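You operate a simulated robot arm through the tools that you are given. There is no shell and no other tool.

The job below is to be done with a simulated robot arm. You get a single attempt, and the scene is never put back.

Task
Stand each marker in the hole of its colour and cap it.
Fine: tips up; the pen cup stays.

Only the result counts: the job must be done as asked and must still hold three seconds after the hand-in. Knocking over, shifting, dropping, spilling or breaking anything else fails it. Lids that push on must go on centred and level and be pressed home; caps that screw on are set level and turned clockwise until they are tight.

Robot
A 7-joint arm with a two-finger parallel gripper, fixed in place. Base frame: the origin is at the foot of the arm, x ahead of it, y to its left, z up; the work surface is at about z = 0.77. Readings come in m, rad, newtons and seconds.
With the tool pointing down near the work surface it reaches from about 0.3 to 0.7 m from the base axis. Its first joint turns from -1.152 to 1.152 rad. Payload 1.57 kg.
The tool frame sits at the grasp point between the pads (the TCP): z along the fingers, y along the line on which they close. The tips reach 0.03 m beyond it. The gripper opens to 0.11 m. The fingers are 0.024 m wide and 0.012 m thick; the gripper's body (0.048 by 0.112 m) begins 0.078 m behind the TCP.
Orientation is that of the tool frame in the base frame, as [roll, pitch, yaw] about the fixed x, y, z axes, in that order (R = Rz(yaw) Ry(pitch) Rx(roll)). With the fingers straight down and closing along the base's y, the tool's x points along the base's -x, its y along +y and its z along -z.

Tools
- The arm moves only by the tool step_arm. Its arguments are lists of equal length, an entry for each row: "linear": the shift along the base's x, y, z in mm, a list of three; "rot": the turn, a rotation vector about the base's x, y, z in rad, a list of three. In form: {"linear": [[dx, dy, dz], ...], "rot": [[wx, wy, wz], ...]}. A call has 1 to 20 rows; each row is the pose to reach, as a shift and turn from the pose commanded when the call began. "grip" is the closure, from 0 (fully open) to 1 (shut), set as the call begins (left out, the last holds). A row lasts 0.2 s, in which the tool goes at most 0.05 m and 0.15 rad; a call with a longer step from one row to the next is refused whole, and so is a gripper value outside its range. A pose out of reach is approached as far as the arm can. The call stops where the force on the tool passes 40 N (or 10 N more than at its start, if that is more) or the arm is blocked; 0.2 s more then pass. The fingers move at their own pace (about 0.108 m/s each) and stop on an object; they squeeze with about 23 N. The grip force told is the motor's: it shows also when the fingers shut on nothing. Time passes only in rows, and 0.2 s behind the last, so rows that repeat a pose let the fingers close. It gives the time, the measured TCP pose, the force on the tool (base axes), the opening and the grip force at its end, in the units of the frame above (readings bear some noise), with the torque about the TCP (base axes, N m) and any sound that the robot's microphone picked up.
- Cameras (640 x 400 px; columns grow to the right, rows downward): "scene" is fixed at [0.1657, -0.3968, 1.3939]; the picture's right is [0.74, -0.67, 0.00], its down [-0.44, -0.50, -0.75] and it looks along [0.50, 0.56, -0.67] (base axes); focal length 361 px, centre (320, 200). "wrist" rides on the gripper at [0.07, 0.016, -0.141] in the tool frame; the picture's right is [-0.23, 0.97, 0.00], its down [-0.86, -0.20, -0.48] and it looks along [-0.47, -0.11, 0.88] (tool axes); focal length 222 px, centre (320, 200).
- camera(camera): a new picture of that camera. It takes no simulated time.
- pixel_to_xyz(camera, pixels): for up to 12 pixels [column, row] of the newest picture of that camera ("zoom" is the newest enlarged one), the place [x, y, z] in the base frame of the surface seen there, good to about 0.002 m. It takes no simulated time.
- close_up(camera, box): a new picture of the part [left, top, right, bottom] of that camera's present view, enlarged. It takes no simulated time.
- job_done(): hands the job in; it is judged then, once.

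Open the gripper and draw the arm clear of the work before you hand the job in, unless the task says otherwise.

The tools are called after ">>>" by a JSON object that holds its "fn" and its "kwargs". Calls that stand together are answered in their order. step_arm: Moves the arm, as the interface text tells. Its arguments: {"type":"object","properties":{"linear":{"type":"array"},"rot":{"type":"array"},"grip":{"type":"number"}},"required":["linear","rot"]} The other tools are called the same way: camera (camera) takes a picture; pixel_to_xyz (camera, pixels) gives the place of the surface under pixels of a picture; close_up (camera, box) takes an enlarged picture of a part of a camera's view; job_done () hands the job in.

At the start:

```text
t: 0.0
tool_pos: [0.3285, 0.0847, 1.0876]
tcp_rot: [3.141, 0.0, 3.141]
contact_force: [0.5, 0.1, 0.5]
ft_torque: [0.03, 0.01, -0.01]
width: 0.11
grip_force: 0.1
```

scene: 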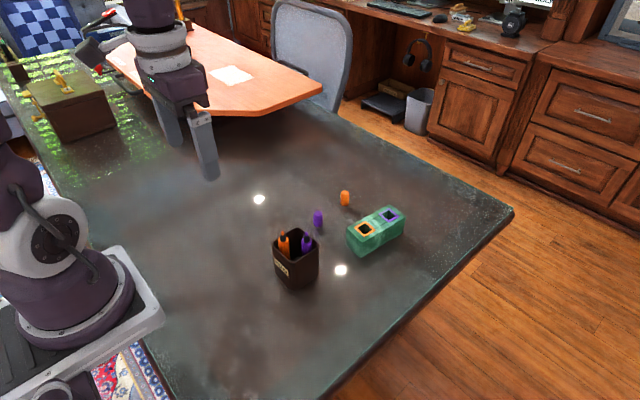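
wrist: 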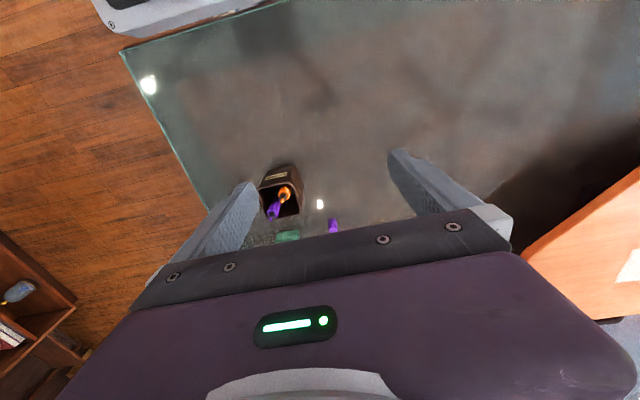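

The scene shows the pen cup near (296,255), the green block with two holes near (377,228), and caps at (318,220) and (345,198). I take an enlarged look at that area first.

>>> {"fn": "close_up", "kwargs": {"camera": "scene", "box": [250, 170, 426, 300]}}

>>> {"fn": "close_up", "kwargs": {"camera": "wrist", "box": [220, 140, 380, 260]}}

```text
3.08 times, centred on (338, 235) of scene
```

zoom: 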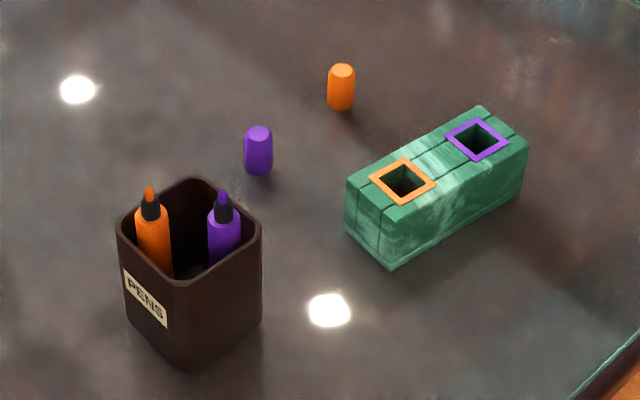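

```text
3.33 times, centred on (300, 200) of wrist
```

zoom: 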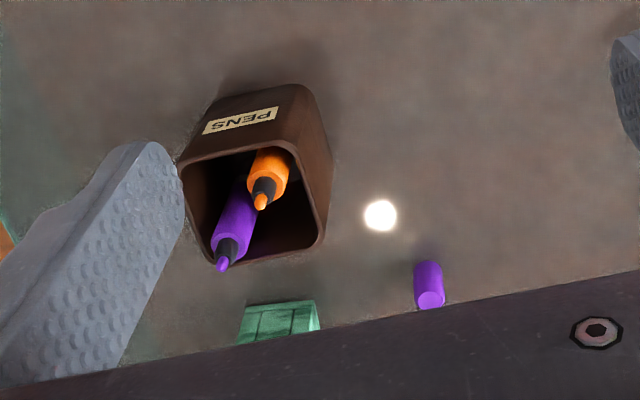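

The markers stand in the cup tips up, and both caps stand upright on the table. I take the scene zoom again so I can read positions from it.

>>> {"fn": "close_up", "kwargs": {"camera": "scene", "box": [266, 210, 346, 300]}}

>>> {"fn": "pixel_to_xyz", "kwargs": {"camera": "scene", "pixels": [[318, 212], [345, 192], [364, 229], [391, 215], [318, 225], [345, 204], [352, 230], [378, 230], [404, 210], [380, 204]]}}

```text
4.44 times, centred on (306, 255) of scene
```

zoom: 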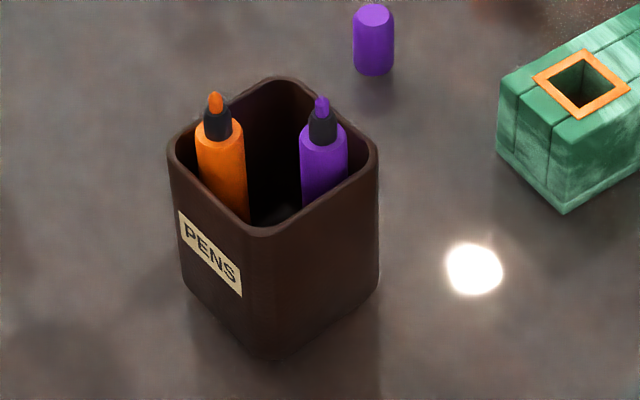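

```text
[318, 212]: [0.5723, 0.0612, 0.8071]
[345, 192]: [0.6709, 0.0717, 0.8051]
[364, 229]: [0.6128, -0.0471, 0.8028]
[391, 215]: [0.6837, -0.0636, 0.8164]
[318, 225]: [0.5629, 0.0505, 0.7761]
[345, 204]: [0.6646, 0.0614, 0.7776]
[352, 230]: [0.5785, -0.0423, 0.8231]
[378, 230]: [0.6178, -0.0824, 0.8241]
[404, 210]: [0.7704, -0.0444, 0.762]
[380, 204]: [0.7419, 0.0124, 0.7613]
```

The zoom shows orange tip at (215,97), purple tip at (322,101), and the cup rim corners. I read those positions.

>>> {"fn": "pixel_to_xyz", "kwargs": {"camera": "zoom", "pixels": [[215, 99], [218, 128], [220, 160], [235, 200], [322, 103], [322, 130], [324, 155], [325, 190], [173, 152], [277, 80], [374, 150], [270, 232]]}}

>>> {"fn": "pixel_to_xyz", "kwargs": {"camera": "zoom", "pixels": [[262, 350], [190, 290], [372, 290], [373, 12], [374, 40], [374, 70], [537, 78], [577, 112], [626, 86], [584, 54], [285, 210], [222, 105]]}}

```text
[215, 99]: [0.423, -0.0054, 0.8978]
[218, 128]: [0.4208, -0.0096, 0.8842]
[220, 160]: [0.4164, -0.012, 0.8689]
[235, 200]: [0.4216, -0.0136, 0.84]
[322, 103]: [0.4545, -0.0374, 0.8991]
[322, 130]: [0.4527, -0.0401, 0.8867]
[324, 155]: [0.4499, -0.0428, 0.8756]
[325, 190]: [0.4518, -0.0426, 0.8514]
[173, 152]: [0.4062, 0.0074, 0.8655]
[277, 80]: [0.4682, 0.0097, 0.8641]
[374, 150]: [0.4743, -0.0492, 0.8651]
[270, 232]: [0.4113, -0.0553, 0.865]
```

```text
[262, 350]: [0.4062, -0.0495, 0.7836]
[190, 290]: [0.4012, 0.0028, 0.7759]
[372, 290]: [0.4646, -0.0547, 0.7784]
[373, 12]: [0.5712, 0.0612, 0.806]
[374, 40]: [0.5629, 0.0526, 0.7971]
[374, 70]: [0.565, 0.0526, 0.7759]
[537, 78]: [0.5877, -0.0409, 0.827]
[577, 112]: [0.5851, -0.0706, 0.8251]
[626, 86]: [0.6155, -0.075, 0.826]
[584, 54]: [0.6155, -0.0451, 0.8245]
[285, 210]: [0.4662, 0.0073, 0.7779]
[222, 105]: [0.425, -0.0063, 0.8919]
```

Next I look at the block and the caps in detail to get the hole geometry.

>>> {"fn": "close_up", "kwargs": {"camera": "scene", "box": [340, 195, 410, 260]}}

```text
6.15 times, centred on (375, 228) of scene
```

zoom: 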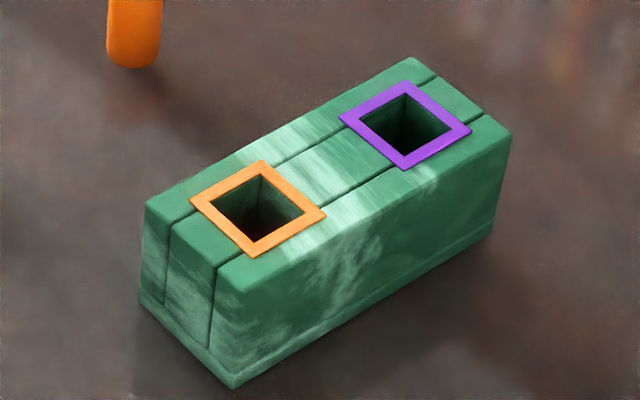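

Square holes are visible: orange inner corners near (212,203), (258,174), (304,210), (257,242), and purple near (359,120), (407,94), (451,127), (404,155). I read these points.

>>> {"fn": "pixel_to_xyz", "kwargs": {"camera": "zoom", "pixels": [[192, 203], [262, 163], [324, 212], [254, 255], [341, 121], [408, 83], [469, 130], [403, 167], [257, 225], [403, 130], [146, 205], [510, 135]]}}

>>> {"fn": "pixel_to_xyz", "kwargs": {"camera": "zoom", "pixels": [[205, 203], [260, 170], [312, 212], [255, 247], [354, 121], [407, 91], [457, 129], [403, 159], [232, 388], [140, 300], [60, 200], [600, 300]]}}

```text
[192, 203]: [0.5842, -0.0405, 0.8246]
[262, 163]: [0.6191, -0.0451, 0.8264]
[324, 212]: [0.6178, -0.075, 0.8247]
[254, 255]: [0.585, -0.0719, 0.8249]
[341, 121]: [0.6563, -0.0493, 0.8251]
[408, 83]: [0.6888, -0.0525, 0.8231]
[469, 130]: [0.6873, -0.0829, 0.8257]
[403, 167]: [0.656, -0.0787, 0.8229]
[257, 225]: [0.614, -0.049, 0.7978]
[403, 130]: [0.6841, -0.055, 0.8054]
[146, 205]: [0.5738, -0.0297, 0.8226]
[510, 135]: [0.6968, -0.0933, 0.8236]
```

```text
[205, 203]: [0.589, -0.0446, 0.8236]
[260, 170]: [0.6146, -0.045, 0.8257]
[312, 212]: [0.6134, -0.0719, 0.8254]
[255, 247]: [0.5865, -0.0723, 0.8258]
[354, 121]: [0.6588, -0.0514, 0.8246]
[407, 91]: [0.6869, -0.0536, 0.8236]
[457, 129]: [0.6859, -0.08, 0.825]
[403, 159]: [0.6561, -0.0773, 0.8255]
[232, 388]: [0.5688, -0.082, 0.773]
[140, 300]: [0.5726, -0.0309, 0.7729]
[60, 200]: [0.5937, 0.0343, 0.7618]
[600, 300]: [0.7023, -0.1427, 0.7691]
```

The orange hole centre comes out at about (0.6015, -0.058) and the purple one at (0.672, -0.066), with the block top at 0.825. I move the arm over to view the cup from closer with the wrist camera.

>>> {"fn": "step_arm", "kwargs": {"linear": [[11, -29, -29], [23, -59, -58], [34.5, -88.7, -87.6], [34.5, -88.7, -87.6]], "rot": [[0, 0, 0], [0, 0, 0], [0, 0, 0], [0, 0, 0]], "grip": 0}}

>>> {"fn": "camera", "kwargs": {"camera": "wrist"}}

```text
t: 1.0
tool_pos: [0.3648, -0.0045, 0.9996]
tcp_rot: [3.141, 0.002, -3.141]
contact_force: [-0.7, 0.3, 0.5]
ft_torque: [0.01, 0.02, -0.01]
width: 0.1097
grip_force: 0.1
```

```text
taken
```

wrist: 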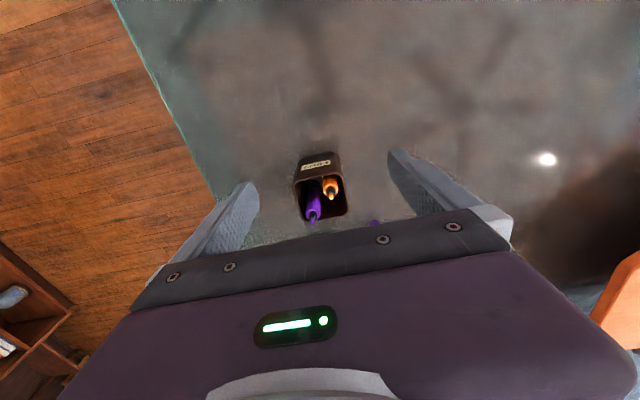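

The cup is at about (320,188) in the wrist view. I enlarge it to see how the markers lean.

>>> {"fn": "close_up", "kwargs": {"camera": "wrist", "box": [280, 145, 360, 230]}}

```text
4.71 times, centred on (320, 188) of wrist
```

zoom: 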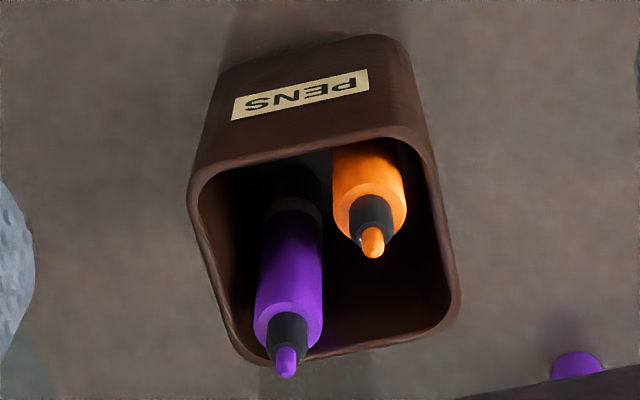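

The markers seem close to upright with a slight lean. I read points along each marker and on the cup rim.

>>> {"fn": "pixel_to_xyz", "kwargs": {"camera": "zoom", "pixels": [[373, 250], [343, 205], [398, 205], [365, 170], [362, 150], [286, 370], [265, 312], [315, 312], [288, 285], [290, 250], [292, 220], [295, 203]]}}

>>> {"fn": "pixel_to_xyz", "kwargs": {"camera": "zoom", "pixels": [[197, 175], [415, 134], [455, 305], [250, 358], [206, 190], [410, 142], [443, 310], [250, 345], [330, 165], [405, 185], [255, 300], [323, 300]]}}

```text
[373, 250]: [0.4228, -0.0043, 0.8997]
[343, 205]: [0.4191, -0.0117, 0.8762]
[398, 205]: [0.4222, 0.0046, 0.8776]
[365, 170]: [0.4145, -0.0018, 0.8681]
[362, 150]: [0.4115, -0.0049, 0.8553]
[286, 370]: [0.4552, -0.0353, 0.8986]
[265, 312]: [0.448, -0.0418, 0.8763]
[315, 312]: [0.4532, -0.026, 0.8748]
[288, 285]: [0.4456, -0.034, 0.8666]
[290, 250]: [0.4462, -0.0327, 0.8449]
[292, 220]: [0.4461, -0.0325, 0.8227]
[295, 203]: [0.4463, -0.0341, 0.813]
```

```text
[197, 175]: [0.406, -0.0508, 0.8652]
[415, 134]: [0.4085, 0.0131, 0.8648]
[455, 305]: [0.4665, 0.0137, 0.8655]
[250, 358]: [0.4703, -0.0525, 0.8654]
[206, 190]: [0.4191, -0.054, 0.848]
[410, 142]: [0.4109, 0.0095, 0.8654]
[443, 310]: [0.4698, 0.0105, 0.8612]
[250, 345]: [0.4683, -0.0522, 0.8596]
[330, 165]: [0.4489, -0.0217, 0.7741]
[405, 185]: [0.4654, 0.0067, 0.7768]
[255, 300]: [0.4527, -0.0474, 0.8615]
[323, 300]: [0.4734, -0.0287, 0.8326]
```

The markers look upright: orange axis at about (0.4225, -0.0045), purple axis at about (0.455, -0.035), shoulders near z 0.876, cup rim at 0.865. I move ahead at the same height to view the block and caps.

>>> {"fn": "step_arm", "kwargs": {"linear": [[40, 3, 0], [80, 6, 0], [120, 8, 0], [155, 10, 0], [155, 10, 0]], "rot": [[0, 0, 0], [0, 0, 0], [0, 0, 0], [0, 0, 0], [0, 0, 0]]}}

>>> {"fn": "camera", "kwargs": {"camera": "wrist"}}

```text
t: 2.2
tool_pos: [0.5181, 0.0063, 0.9999]
tcp_rot: [3.14, 0.001, -3.141]
contact_force: [0.4, 0.0, 0.0]
ft_torque: [0.01, 0.02, 0.01]
width: 0.1099
grip_force: 0.1
```

```text
taken
```

wrist: 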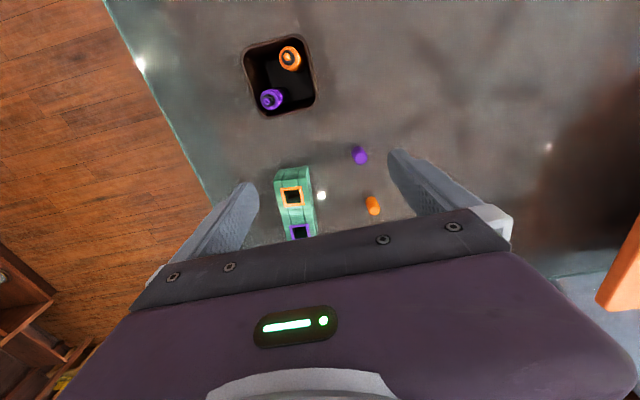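

From here the cup is seen from straight above at (280,75), with the block at (295,205) and caps at (360,156) and (372,205). I enlarge the cup first.

>>> {"fn": "close_up", "kwargs": {"camera": "wrist", "box": [232, 25, 328, 121]}}

>>> {"fn": "pixel_to_xyz", "kwargs": {"camera": "zoom", "pixels": [[320, 200]]}}

```text
4.17 times, centred on (280, 73) of wrist
```

zoom: 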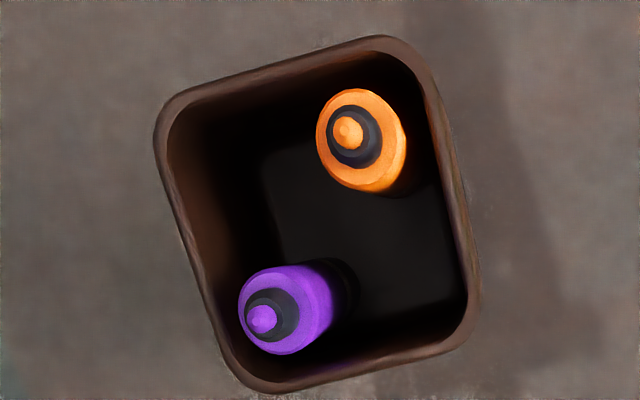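

```text
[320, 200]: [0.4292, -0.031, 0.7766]
```

I read the shoulder rims and tips of both markers and the inner rim of the cup from this straight-down view.

>>> {"fn": "pixel_to_xyz", "kwargs": {"camera": "zoom", "pixels": [[346, 130], [322, 140], [353, 96], [385, 150], [345, 177], [258, 319], [245, 305], [281, 273], [300, 345], [262, 338], [395, 185], [330, 310]]}}

>>> {"fn": "pixel_to_xyz", "kwargs": {"camera": "zoom", "pixels": [[385, 45], [175, 100], [240, 375], [465, 320], [280, 72], [430, 160], [350, 362], [200, 240], [160, 130], [425, 70], [470, 300], [260, 385]]}}

```text
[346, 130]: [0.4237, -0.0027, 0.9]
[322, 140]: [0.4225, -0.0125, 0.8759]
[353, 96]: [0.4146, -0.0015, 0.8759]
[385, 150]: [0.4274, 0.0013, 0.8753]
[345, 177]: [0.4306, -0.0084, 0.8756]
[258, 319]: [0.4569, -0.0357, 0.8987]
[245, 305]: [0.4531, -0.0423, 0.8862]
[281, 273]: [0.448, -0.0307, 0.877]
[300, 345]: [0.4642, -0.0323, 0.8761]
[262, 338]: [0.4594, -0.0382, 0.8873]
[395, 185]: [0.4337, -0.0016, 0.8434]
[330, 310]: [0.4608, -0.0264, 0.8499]
```

```text
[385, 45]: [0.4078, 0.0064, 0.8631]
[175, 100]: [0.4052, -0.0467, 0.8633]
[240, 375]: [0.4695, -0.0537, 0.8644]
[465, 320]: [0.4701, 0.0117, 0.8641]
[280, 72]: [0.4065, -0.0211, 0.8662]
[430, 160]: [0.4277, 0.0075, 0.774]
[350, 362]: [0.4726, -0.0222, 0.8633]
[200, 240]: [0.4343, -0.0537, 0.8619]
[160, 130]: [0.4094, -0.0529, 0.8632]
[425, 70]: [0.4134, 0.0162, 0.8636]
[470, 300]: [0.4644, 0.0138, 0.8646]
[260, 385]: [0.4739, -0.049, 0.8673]
```

I now have orange at about (0.4232, -0.004) and purple at about (0.4555, -0.035), both vertical with shoulders at 0.876. Next I enlarge the block and caps in the wrist view, and look at the finger shape from the scene camera.

>>> {"fn": "close_up", "kwargs": {"camera": "scene", "box": [220, 60, 380, 210]}}

>>> {"fn": "close_up", "kwargs": {"camera": "wrist", "box": [264, 150, 324, 245]}}

```text
2.67 times, centred on (300, 135) of scene
```

zoom: 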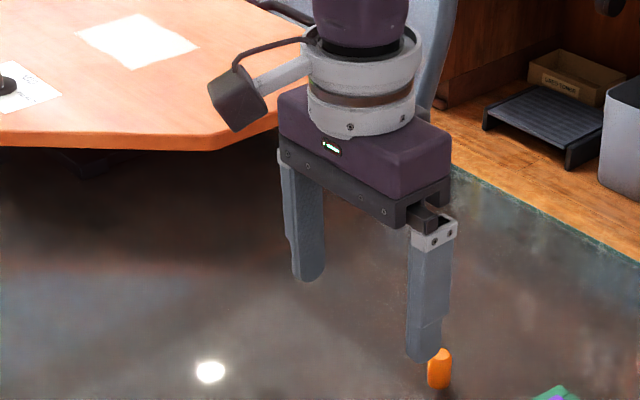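

```text
4.21 times, centred on (294, 198) of wrist
```

zoom: 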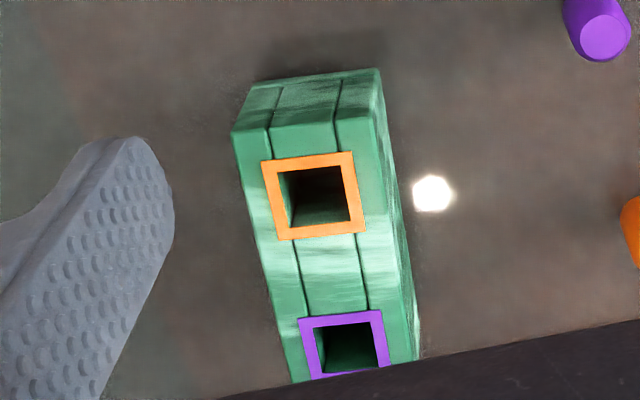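

The rounded fingertips and both frames are visible: orange outer corners at about (262,162), (352,152), (366,232), (280,241). I read the positions.

>>> {"fn": "pixel_to_xyz", "kwargs": {"camera": "zoom", "pixels": [[265, 164], [351, 155], [363, 230], [282, 239], [270, 200], [358, 192], [306, 159], [322, 234], [301, 321], [379, 312], [308, 350], [386, 340]]}}

>>> {"fn": "pixel_to_xyz", "kwargs": {"camera": "zoom", "pixels": [[340, 315], [310, 215], [325, 175], [340, 205], [335, 180], [350, 335], [602, 38], [578, 28], [632, 36], [605, 15], [605, 60], [590, 60]]}}

```text
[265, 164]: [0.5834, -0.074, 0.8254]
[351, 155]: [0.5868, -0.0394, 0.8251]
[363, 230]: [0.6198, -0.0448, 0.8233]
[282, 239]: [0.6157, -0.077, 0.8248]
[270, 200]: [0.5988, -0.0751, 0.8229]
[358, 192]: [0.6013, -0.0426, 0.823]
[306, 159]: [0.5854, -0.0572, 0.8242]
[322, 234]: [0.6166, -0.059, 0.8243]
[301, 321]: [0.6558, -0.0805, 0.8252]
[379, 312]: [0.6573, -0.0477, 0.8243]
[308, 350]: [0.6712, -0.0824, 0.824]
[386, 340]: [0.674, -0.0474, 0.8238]
```

```text
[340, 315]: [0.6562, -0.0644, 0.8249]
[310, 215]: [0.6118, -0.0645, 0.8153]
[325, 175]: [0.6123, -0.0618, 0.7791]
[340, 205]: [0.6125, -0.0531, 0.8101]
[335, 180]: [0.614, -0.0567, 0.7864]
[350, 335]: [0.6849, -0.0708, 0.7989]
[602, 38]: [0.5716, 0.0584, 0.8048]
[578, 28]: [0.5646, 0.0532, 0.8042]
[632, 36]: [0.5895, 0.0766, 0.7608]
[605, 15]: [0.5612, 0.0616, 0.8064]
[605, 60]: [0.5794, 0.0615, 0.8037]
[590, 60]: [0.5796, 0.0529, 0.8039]
```

Orange hole centre is (0.6013, -0.0585) with a bore of about 23 mm, and the markers are about 20 mm across. I move above the orange marker with the fingers part closed.

>>> {"fn": "step_arm", "kwargs": {"linear": [[-35, -4, -10], [-70, -8, -25], [-94.8, -10, -40], [-94.8, -10, -40]], "rot": [[0, 0, 0], [0, 0, 0], [0, 0, 0], [0, 0, 0]], "grip": 0.6}}

>>> {"fn": "camera", "kwargs": {"camera": "wrist"}}

>>> {"fn": "close_up", "kwargs": {"camera": "scene", "box": [240, 150, 370, 300]}}

```text
t: 3.2
tool_pos: [0.425, -0.0047, 0.9609]
tcp_rot: [-3.141, 0.0, -3.141]
contact_force: [0.7, -0.5, -0.2]
ft_torque: [0.01, -0.04, 0.04]
width: 0.0441
grip_force: 0.1
```

```text
taken
```

wrist: 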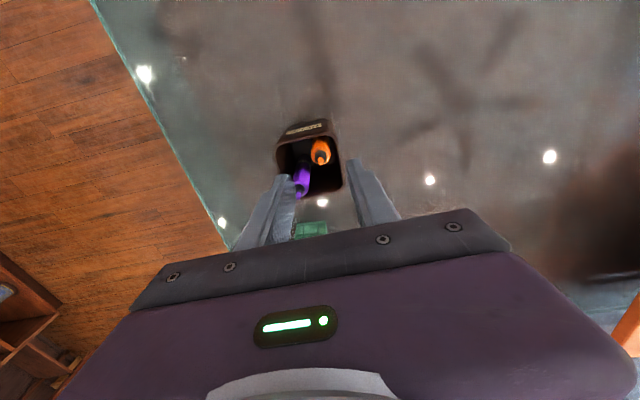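

```text
2.67 times, centred on (305, 225) of scene
```

zoom: 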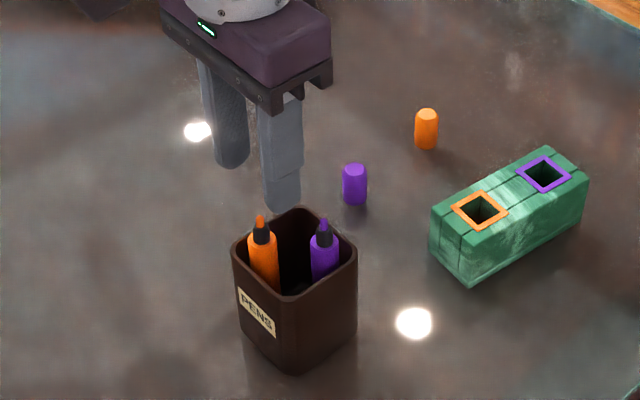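

The opening is 44 mm and the fingers straddle the orange marker's line. I descend so the tips stop just above the rim (TCP z about 0.8965).

>>> {"fn": "step_arm", "kwargs": {"linear": [[0, 0, -25], [0, 0, -45], [0, 0, -58], [0, 0, -63], [0, 0, -63]], "rot": [[0, 0, 0], [0, 0, 0], [0, 0, 0], [0, 0, 0], [0, 0, 0]]}}

>>> {"fn": "camera", "kwargs": {"camera": "wrist"}}

>>> {"fn": "close_up", "kwargs": {"camera": "scene", "box": [250, 190, 340, 300]}}

```text
t: 4.4
tool_pos: [0.4241, -0.0049, 0.8954]
tcp_rot: [-3.141, 0.0, 3.141]
contact_force: [0.2, 0.0, -0.9]
ft_torque: [0.01, -0.02, 0.02]
width: 0.0438
grip_force: 0.1
```

```text
taken
```

wrist: 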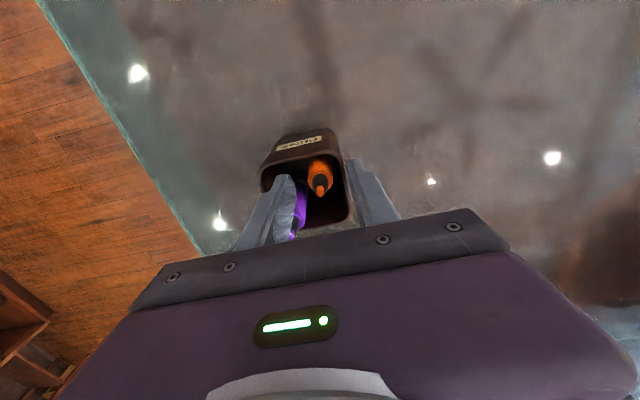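

```text
3.64 times, centred on (295, 245) of scene
```

zoom: 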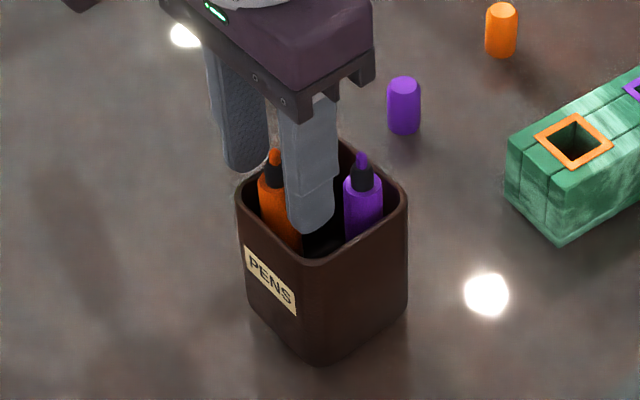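

The fingers straddle the orange marker just above the rim with no contact. I enlarge the wrist view to check centring between the pads.

>>> {"fn": "close_up", "kwargs": {"camera": "wrist", "box": [250, 120, 390, 245]}}

>>> {"fn": "pixel_to_xyz", "kwargs": {"camera": "zoom", "pixels": [[320, 222], [288, 180], [366, 185], [446, 150], [200, 180], [470, 200]]}}

```text
3.20 times, centred on (320, 182) of wrist
```

zoom: 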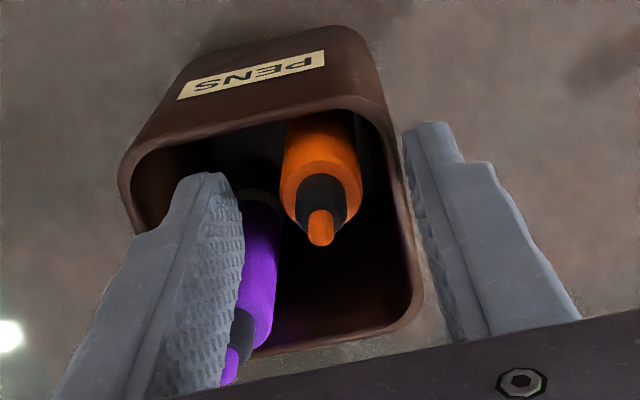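

```text
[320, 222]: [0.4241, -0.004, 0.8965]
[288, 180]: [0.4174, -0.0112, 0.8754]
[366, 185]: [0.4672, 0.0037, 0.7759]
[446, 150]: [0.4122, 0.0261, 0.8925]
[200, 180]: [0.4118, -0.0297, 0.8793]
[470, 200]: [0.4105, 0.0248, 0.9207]
```

The marker tip sits at (0.424, -0.004), about centred. I raise half a millimetre for rim clearance, shift y slightly, and close the gripper.

>>> {"fn": "step_arm", "kwargs": {"linear": [[0, 0.5, 0.5], [0, 0.5, 0.5]], "rot": [[0, 0, 0], [0, 0, 0]]}}

>>> {"fn": "step_arm", "kwargs": {"linear": [[0, 0, 0], [0, 0, 0], [0, 0, 0], [0, 0, 0]], "rot": [[0, 0, 0], [0, 0, 0], [0, 0, 0], [0, 0, 0]], "grip": 1}}

>>> {"fn": "close_up", "kwargs": {"camera": "wrist", "box": [250, 120, 390, 245]}}

>>> {"fn": "close_up", "kwargs": {"camera": "scene", "box": [250, 190, 340, 300]}}

```text
t: 5.0
tool_pos: [0.4249, -0.0031, 0.8957]
tcp_rot: [3.141, 0.0, -3.141]
contact_force: [0.1, 0.6, -1.1]
ft_torque: [0.01, -0.02, -0.02]
width: 0.044
grip_force: 0.1
```

```text
t: 6.0
tool_pos: [0.4243, -0.0044, 0.8968]
tcp_rot: [-3.141, 0.001, -3.141]
contact_force: [0.0, 0.4, 2.3]
ft_torque: [0.04, 0.01, 0.0]
width: 0.0193
grip_force: 22.6
```

```text
3.20 times, centred on (320, 182) of wrist
```

zoom: 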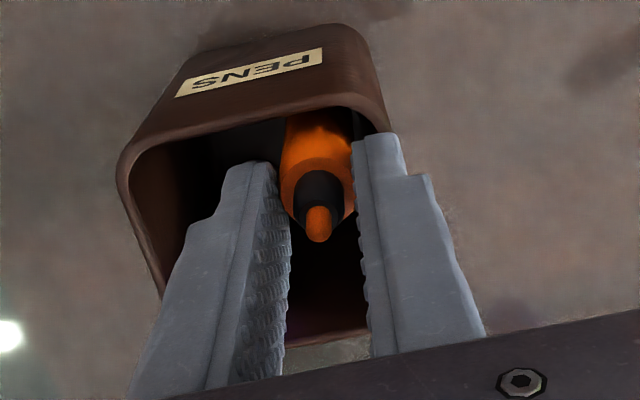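

```text
3.64 times, centred on (295, 245) of scene
```

zoom: 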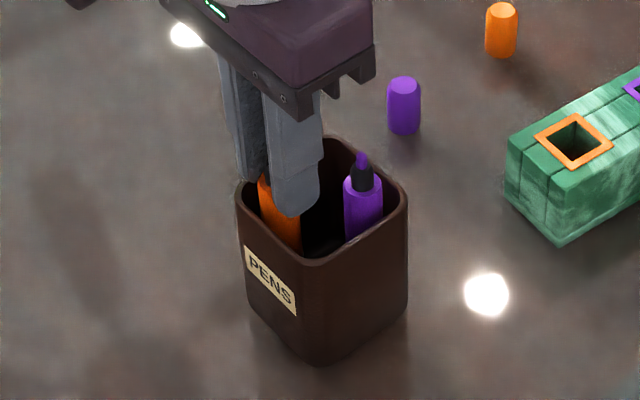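

The pads hold the marker at width 19.3 mm with 22.6 N and the cup looks unmoved. I lift straight up, slowly at first.

>>> {"fn": "step_arm", "kwargs": {"linear": [[0, 0, 5], [0, 0, 12], [0, 0, 25], [0, 0, 45], [0, 0, 65], [0, 0, 85], [0, 0, 105], [0, 0, 125], [0, 0, 140], [0, 0, 140]], "rot": [[0, 0, 0], [0, 0, 0], [0, 0, 0], [0, 0, 0], [0, 0, 0], [0, 0, 0], [0, 0, 0], [0, 0, 0], [0, 0, 0], [0, 0, 0]]}}

>>> {"fn": "camera", "kwargs": {"camera": "scene"}}

>>> {"fn": "camera", "kwargs": {"camera": "wrist"}}

```text
t: 8.2
tool_pos: [0.423, -0.0049, 1.0395]
tcp_rot: [-3.141, 0.0, -3.141]
contact_force: [0.9, 0.3, 0.8]
ft_torque: [-0.01, -0.02, 0.01]
width: 0.0192
grip_force: 23.3
```

```text
taken
```

scene: 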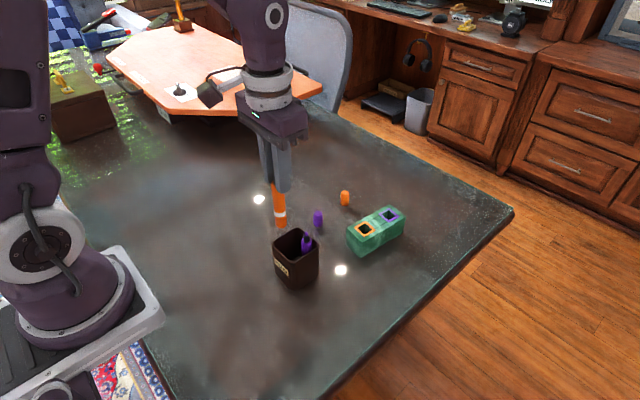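

```text
taken
```

wrist: 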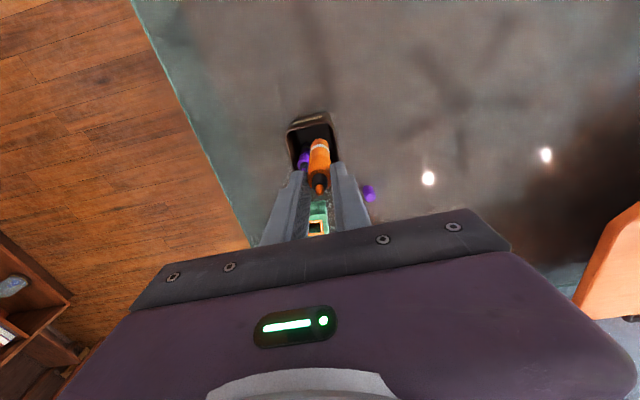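

The orange marker is out and hanging below the fingers; the cup stands as before. I check its verticality in enlarged views.

>>> {"fn": "close_up", "kwargs": {"camera": "wrist", "box": [280, 105, 360, 205]}}

>>> {"fn": "pixel_to_xyz", "kwargs": {"camera": "zoom", "pixels": [[320, 330], [320, 250], [320, 200], [320, 160], [322, 140], [322, 125]]}}

>>> {"fn": "close_up", "kwargs": {"camera": "scene", "box": [240, 110, 330, 240]}}

```text
4.00 times, centred on (320, 155) of wrist
```

zoom: 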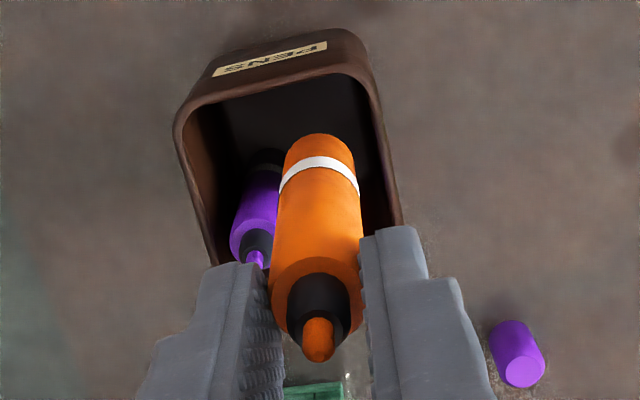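

```text
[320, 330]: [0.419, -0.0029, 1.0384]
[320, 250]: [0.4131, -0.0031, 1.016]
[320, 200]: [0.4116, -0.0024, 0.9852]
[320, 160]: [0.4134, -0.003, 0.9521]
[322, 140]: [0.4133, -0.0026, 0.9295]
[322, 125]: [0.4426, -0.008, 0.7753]
```

```text
3.08 times, centred on (285, 175) of scene
```

zoom: 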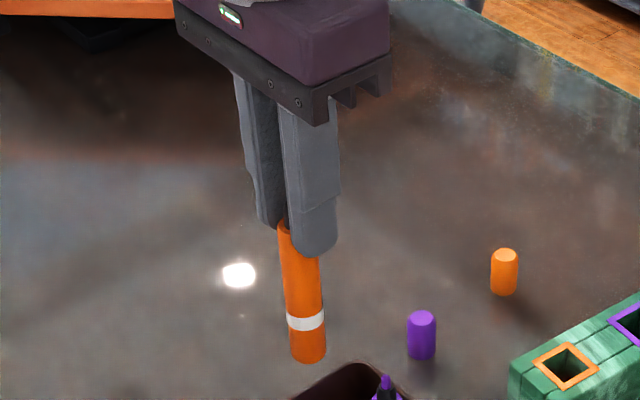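

The marker hangs vertical, with its front face at x 0.413 all along, so its axis is at about (0.4228, -0.003). I carry it at this height to above the orange hole.

>>> {"fn": "step_arm", "kwargs": {"linear": [[20, -6, 0], [50, -15, 0], [85, -26, 0], [120, -37, 0], [150, -46, 0], [170, -52.5, 0], [178.3, -55.2, 0], [178.3, -55.2, 0]], "rot": [[0, 0, 0], [0, 0, 0], [0, 0, 0], [0, 0, 0], [0, 0, 0], [0, 0, 0], [0, 0, 0], [0, 0, 0]]}}

>>> {"fn": "step_arm", "kwargs": {"linear": [[0, 0, -20], [0, 0, -45], [0, 0, -65], [0, 0, -78], [0, 0, -78]], "rot": [[0, 0, 0], [0, 0, 0], [0, 0, 0], [0, 0, 0], [0, 0, 0]]}}

>>> {"fn": "close_up", "kwargs": {"camera": "scene", "box": [320, 130, 430, 260]}}

>>> {"fn": "camera", "kwargs": {"camera": "wrist"}}

```text
t: 10.0
tool_pos: [0.6046, -0.0587, 1.0364]
tcp_rot: [3.141, 0.0, -3.14]
contact_force: [-1.4, -0.4, -0.6]
ft_torque: [-0.04, -0.01, -0.02]
width: 0.0192
grip_force: 22.9
```

```text
t: 11.2
tool_pos: [0.6024, -0.0586, 0.9588]
tcp_rot: [3.141, 0.0, 3.141]
contact_force: [-0.1, 0.1, 0.1]
ft_torque: [-0.02, -0.01, 0.0]
width: 0.0193
grip_force: 23.0
```

```text
3.08 times, centred on (375, 195) of scene
```

zoom: 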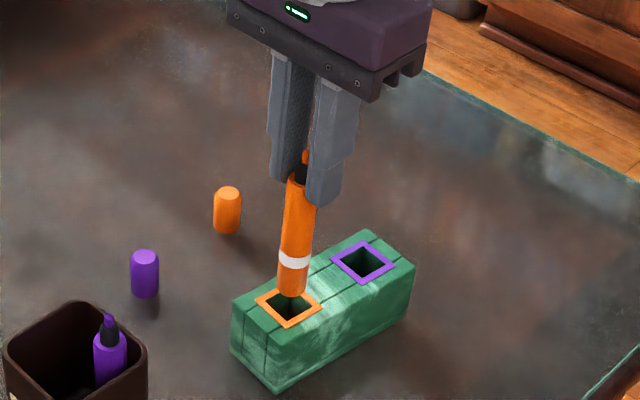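

```text
taken
```

wrist: 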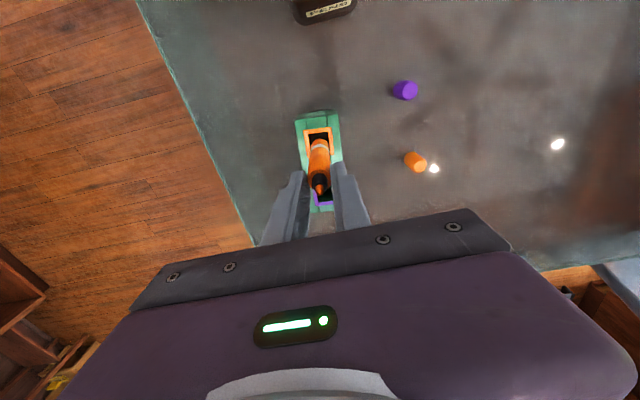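

The marker's slope in the scene matches the vertical direction at that place in the image. I enlarge both views to check centring over the orange frame.

>>> {"fn": "close_up", "kwargs": {"camera": "scene", "box": [345, 180, 405, 240]}}

>>> {"fn": "pixel_to_xyz", "kwargs": {"camera": "zoom", "pixels": [[280, 170], [300, 170], [320, 170], [275, 230], [300, 230], [318, 230], [270, 255], [290, 265], [310, 255], [285, 120], [305, 120], [325, 120]]}}

>>> {"fn": "close_up", "kwargs": {"camera": "wrist", "box": [285, 105, 355, 205]}}

>>> {"fn": "pixel_to_xyz", "kwargs": {"camera": "zoom", "pixels": [[320, 170], [320, 190], [320, 210], [320, 240], [318, 320], [320, 290], [260, 100], [370, 95], [300, 155], [340, 155], [280, 250], [365, 250]]}}

```text
6.67 times, centred on (375, 210) of scene
```

zoom: 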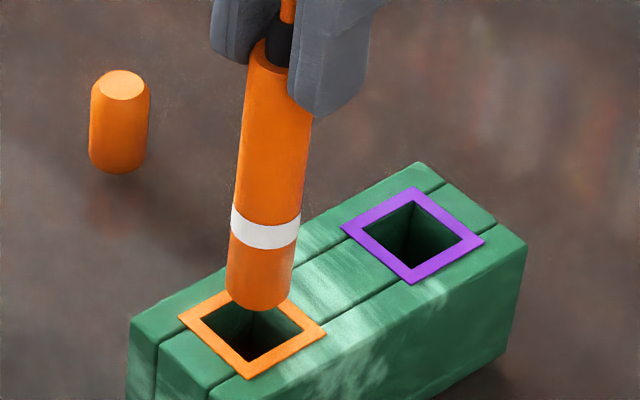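

```text
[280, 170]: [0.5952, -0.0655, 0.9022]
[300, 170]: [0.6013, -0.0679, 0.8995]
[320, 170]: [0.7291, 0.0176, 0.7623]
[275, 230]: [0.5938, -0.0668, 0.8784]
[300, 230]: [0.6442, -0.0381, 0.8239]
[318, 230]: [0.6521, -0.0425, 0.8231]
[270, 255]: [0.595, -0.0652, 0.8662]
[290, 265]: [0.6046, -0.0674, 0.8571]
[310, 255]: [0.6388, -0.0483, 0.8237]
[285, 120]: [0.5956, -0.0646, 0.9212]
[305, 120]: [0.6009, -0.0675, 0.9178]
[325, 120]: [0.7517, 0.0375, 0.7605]
```

```text
4.00 times, centred on (320, 155) of wrist
```

zoom: 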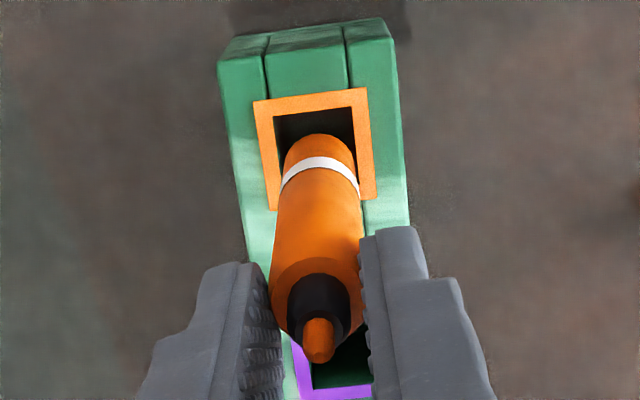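

```text
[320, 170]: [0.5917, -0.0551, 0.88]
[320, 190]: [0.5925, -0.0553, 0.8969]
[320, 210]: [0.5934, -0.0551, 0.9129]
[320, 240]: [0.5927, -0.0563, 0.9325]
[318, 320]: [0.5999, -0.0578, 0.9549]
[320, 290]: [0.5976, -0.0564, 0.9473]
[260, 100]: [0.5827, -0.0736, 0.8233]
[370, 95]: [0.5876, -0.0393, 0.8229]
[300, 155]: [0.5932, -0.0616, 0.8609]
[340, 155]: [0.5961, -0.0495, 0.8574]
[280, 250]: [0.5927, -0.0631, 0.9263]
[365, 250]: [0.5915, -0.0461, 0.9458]
```

The marker axis comes out at about (0.6015, -0.0578) against the hole centre at (0.6013, -0.0585). I shift 0.6 mm in -y and lower slowly so its bottom just enters the hole.

>>> {"fn": "step_arm", "kwargs": {"linear": [[-0.1, -0.6, 0], [-0.1, -0.6, -5], [-0.1, -0.6, -10], [-0.1, -0.6, -15], [-0.1, -0.6, -20], [-0.1, -0.6, -20]], "rot": [[0, 0, 0], [0, 0, 0], [0, 0, 0], [0, 0, 0], [0, 0, 0], [0, 0, 0]]}}

>>> {"fn": "close_up", "kwargs": {"camera": "scene", "box": [345, 180, 405, 240]}}

>>> {"fn": "close_up", "kwargs": {"camera": "wrist", "box": [285, 105, 355, 205]}}

```text
t: 12.6
tool_pos: [0.6034, -0.0602, 0.9376]
tcp_rot: [-3.141, 0.0, 3.141]
contact_force: [0.2, -1.0, 0.5]
ft_torque: [0.02, -0.01, 0.01]
width: 0.0189
grip_force: 23.4
```

```text
6.67 times, centred on (375, 210) of scene
```

zoom: 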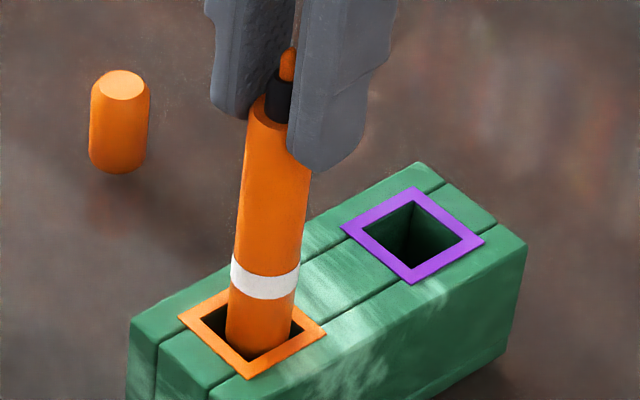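

```text
4.00 times, centred on (320, 155) of wrist
```

zoom: 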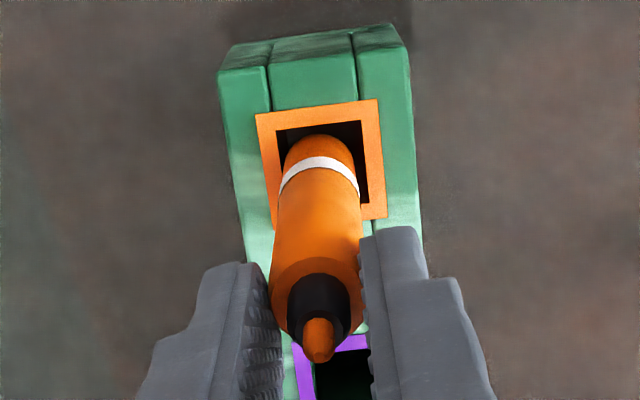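

The marker's end is inside the frame with low contact force. I take tighter zooms to check the gap all round before lowering further.

>>> {"fn": "close_up", "kwargs": {"camera": "scene", "box": [355, 212, 383, 240]}}

>>> {"fn": "close_up", "kwargs": {"camera": "wrist", "box": [298, 125, 342, 170]}}

```text
14.29 times, centred on (369, 226) of scene
```

zoom: 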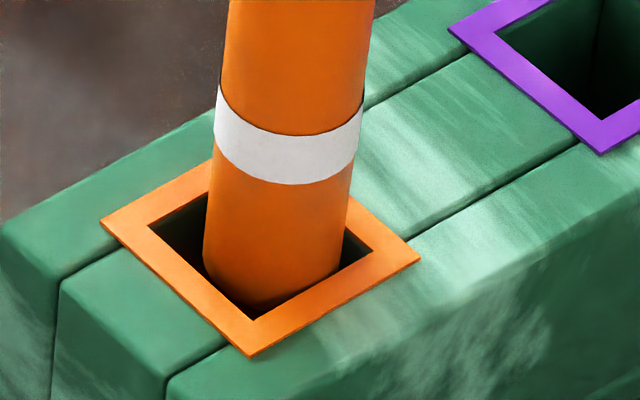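

```text
8.89 times, centred on (320, 148) of wrist
```

zoom: 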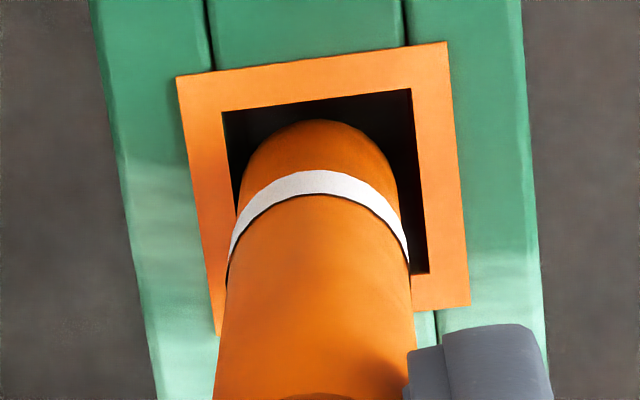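

In the tight zooms the marker sits off to the far/-y side: about +1.5 mm in x and -1.1 mm in y from the hole centre. I correct by (-1.5, +1.0) mm and look again.

>>> {"fn": "step_arm", "kwargs": {"linear": [[-0.7, 0.5, 0], [-1.5, 1.0, 0], [-1.5, 1.0, 0]], "rot": [[0, 0, 0], [0, 0, 0], [0, 0, 0]]}}

>>> {"fn": "close_up", "kwargs": {"camera": "scene", "box": [355, 212, 383, 240]}}

>>> {"fn": "close_up", "kwargs": {"camera": "wrist", "box": [298, 125, 342, 170]}}

```text
t: 13.4
tool_pos: [0.602, -0.0592, 0.9383]
tcp_rot: [3.141, 0.0, -3.141]
contact_force: [0.3, 0.5, -0.5]
ft_torque: [0.03, 0.02, 0.01]
width: 0.0194
grip_force: 22.7
```

```text
14.29 times, centred on (369, 226) of scene
```

zoom: 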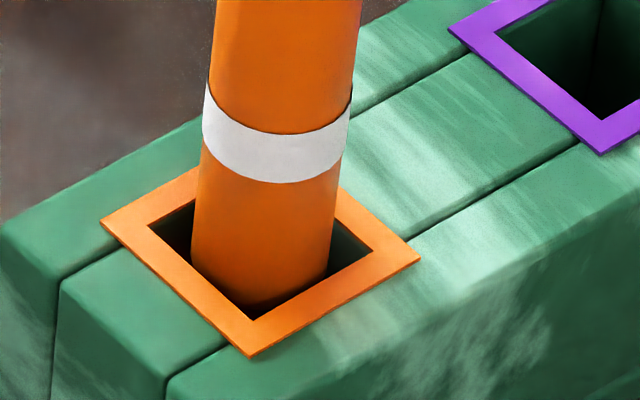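

```text
8.89 times, centred on (320, 148) of wrist
```

zoom: 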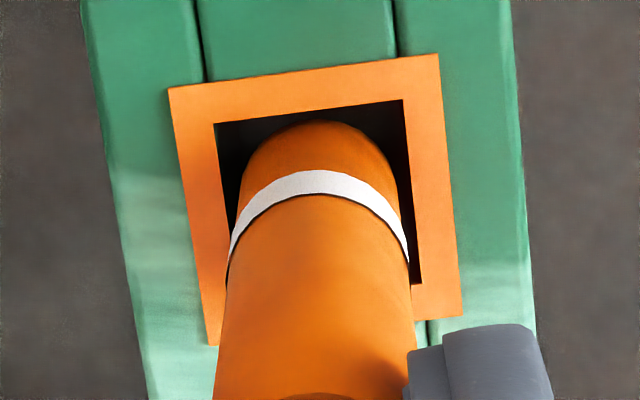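

Both views now show the marker centred (scene: 261 vs 261.5; wrist: 318 vs 317.5). I lower it slowly toward the hole floor.

>>> {"fn": "step_arm", "kwargs": {"linear": [[0, 0, -5], [0, 0, -10], [0, 0, -15], [0, 0, -20], [0, 0, -25], [0, 0, -30], [0, 0, -34], [0, 0, -36], [0, 0, -36]], "rot": [[0, 0, 0], [0, 0, 0], [0, 0, 0], [0, 0, 0], [0, 0, 0], [0, 0, 0], [0, 0, 0], [0, 0, 0], [0, 0, 0]]}}

>>> {"fn": "close_up", "kwargs": {"camera": "scene", "box": [335, 160, 415, 250]}}

>>> {"fn": "close_up", "kwargs": {"camera": "wrist", "box": [285, 105, 355, 205]}}

```text
t: 15.4
tool_pos: [0.6007, -0.0592, 0.9049]
tcp_rot: [3.141, 0.0, 3.141]
contact_force: [-0.5, 0.7, -0.1]
ft_torque: [0.0, 0.0, 0.0]
width: 0.019
grip_force: 22.5
```

```text
4.44 times, centred on (375, 205) of scene
```

zoom: 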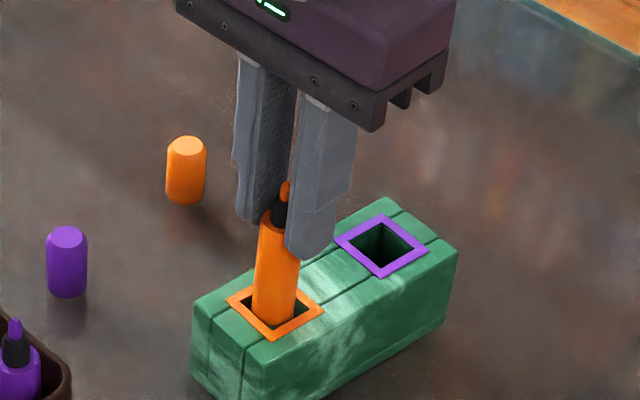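

```text
4.00 times, centred on (320, 155) of wrist
```

zoom: 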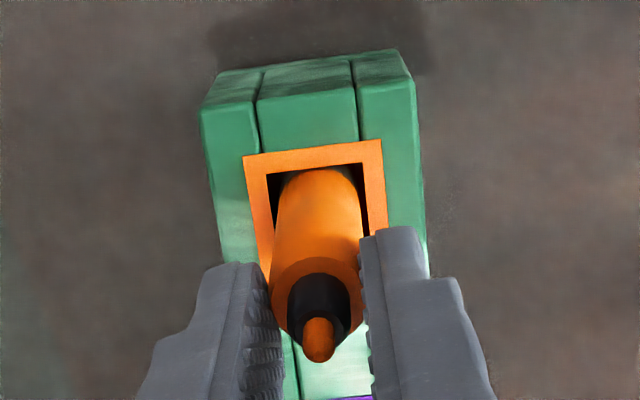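

It went in smoothly with no contact force. I lower a few more millimetres to find the floor.

>>> {"fn": "step_arm", "kwargs": {"linear": [[0, 0, -1], [0, 0, -2], [0, 0, -3], [0, 0, -4], [0, 0, -4]], "rot": [[0, 0, 0], [0, 0, 0], [0, 0, 0], [0, 0, 0], [0, 0, 0]]}}

```text
t: 16.6
tool_pos: [0.6005, -0.0584, 0.9002]
tcp_rot: [3.141, 0.001, 3.141]
contact_force: [-1.6, -1.0, 14.1]
ft_torque: [-0.14, 0.23, -0.03]
width: 0.019
grip_force: 22.8
```

Force rose to 14 N in z, so the marker is on the hole floor. I ease up a millimetre and open the fingers.

>>> {"fn": "step_arm", "kwargs": {"linear": [[0, 0, 1], [0, 0, 1]], "rot": [[0, 0, 0], [0, 0, 0]]}}

>>> {"fn": "step_arm", "kwargs": {"linear": [[0, 0, 0], [0, 0, 0], [0, 0, 0]], "rot": [[0, 0, 0], [0, 0, 0], [0, 0, 0]], "grip": 0.6}}

>>> {"fn": "close_up", "kwargs": {"camera": "scene", "box": [335, 160, 415, 250]}}

>>> {"fn": "close_up", "kwargs": {"camera": "wrist", "box": [285, 105, 355, 205]}}

```text
t: 17.2
tool_pos: [0.6008, -0.0565, 0.901]
tcp_rot: [3.139, -0.002, 3.141]
contact_force: [2.3, -0.3, -1.5]
ft_torque: [0.0, -0.15, -0.02]
width: 0.0192
grip_force: 22.6
```

```text
t: 18.0
tool_pos: [0.6004, -0.0585, 0.9014]
tcp_rot: [3.141, 0.0, 3.141]
contact_force: [0.5, -0.6, 0.4]
ft_torque: [-0.01, 0.01, 0.03]
width: 0.0442
grip_force: 0.1
```

```text
4.44 times, centred on (375, 205) of scene
```

zoom: 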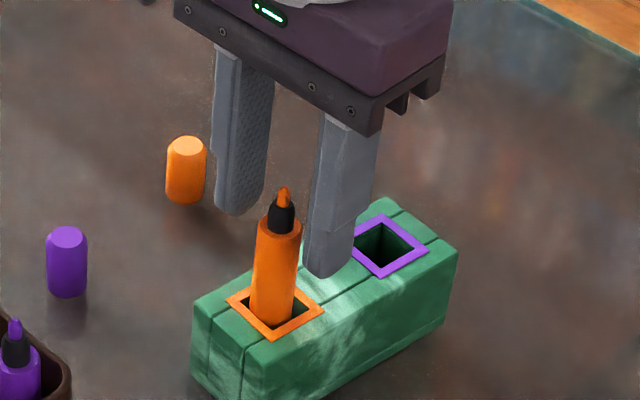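

```text
4.00 times, centred on (320, 155) of wrist
```

zoom: 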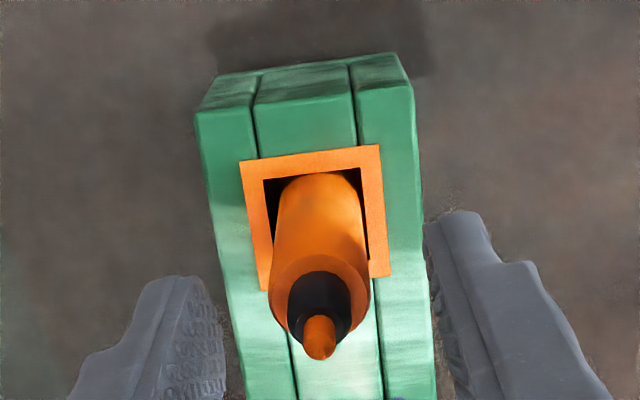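

The orange marker stands free in its hole. I raise the hand clear and travel over to the purple marker in the cup.

>>> {"fn": "step_arm", "kwargs": {"linear": [[0, 0, 15], [0, 0, 35], [0, 0, 60], [0, 0, 75], [-30, 5, 75], [-70, 11, 75], [-110, 17, 75], [-144.4, 22.8, 75], [-144.4, 22.8, 60], [-144.4, 22.8, 60]], "rot": [[0, 0, 0], [0, 0, 0], [0, 0, 0], [0, 0, 0], [0, 0, 0], [0, 0, 0], [0, 0, 0], [0, 0, 0], [0, 0, 0], [0, 0, 0]]}}

>>> {"fn": "close_up", "kwargs": {"camera": "wrist", "box": [250, 110, 390, 235]}}

>>> {"fn": "camera", "kwargs": {"camera": "scene"}}

```text
t: 20.2
tool_pos: [0.4576, -0.0372, 0.9607]
tcp_rot: [-3.141, 0.001, 3.141]
contact_force: [0.0, 0.1, -0.1]
ft_torque: [0.02, 0.0, -0.02]
width: 0.044
grip_force: 0.1
```

```text
3.20 times, centred on (320, 172) of wrist
```

zoom: 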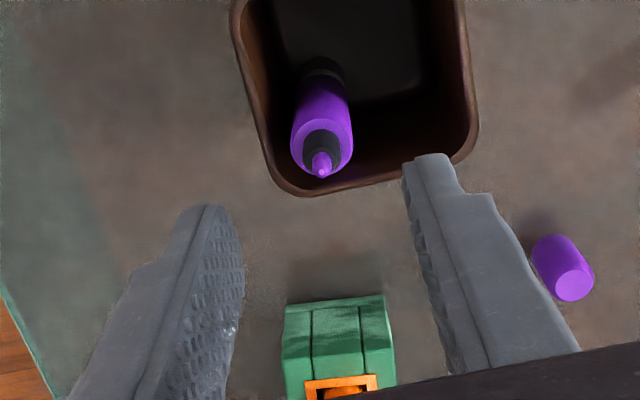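

```text
taken
```

scene: 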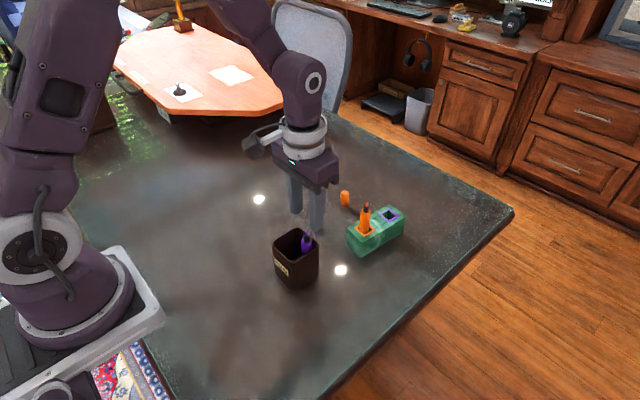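

The purple tip is at column 322 in the zoom, about 0.6 mm to +y of the finger plane. I shift +0.5 mm in y and descend to the same grasp height as before.

>>> {"fn": "step_arm", "kwargs": {"linear": [[0, 0.5, -25], [0, 0.5, -45], [0, 0.5, -58], [0, 0.5, -63], [0, 0.5, -63]], "rot": [[0, 0, 0], [0, 0, 0], [0, 0, 0], [0, 0, 0], [0, 0, 0]]}}

>>> {"fn": "close_up", "kwargs": {"camera": "wrist", "box": [250, 120, 390, 245]}}

>>> {"fn": "close_up", "kwargs": {"camera": "scene", "box": [250, 190, 340, 300]}}

```text
t: 21.4
tool_pos: [0.456, -0.0352, 0.8984]
tcp_rot: [3.14, 0.0, -3.141]
contact_force: [0.2, 0.1, -0.5]
ft_torque: [0.03, 0.01, 0.0]
width: 0.044
grip_force: 0.1
```

```text
3.20 times, centred on (320, 182) of wrist
```

zoom: 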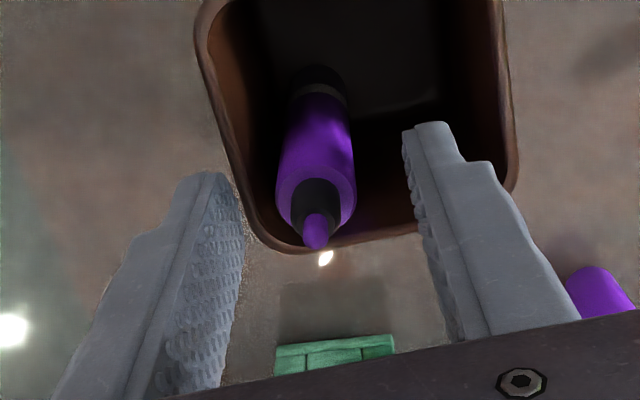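

```text
3.64 times, centred on (295, 245) of scene
```

zoom: 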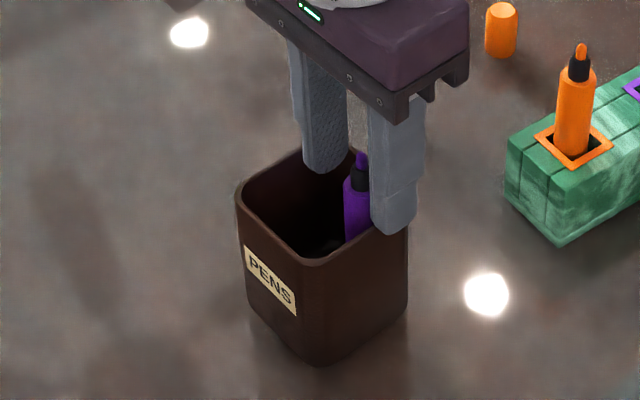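

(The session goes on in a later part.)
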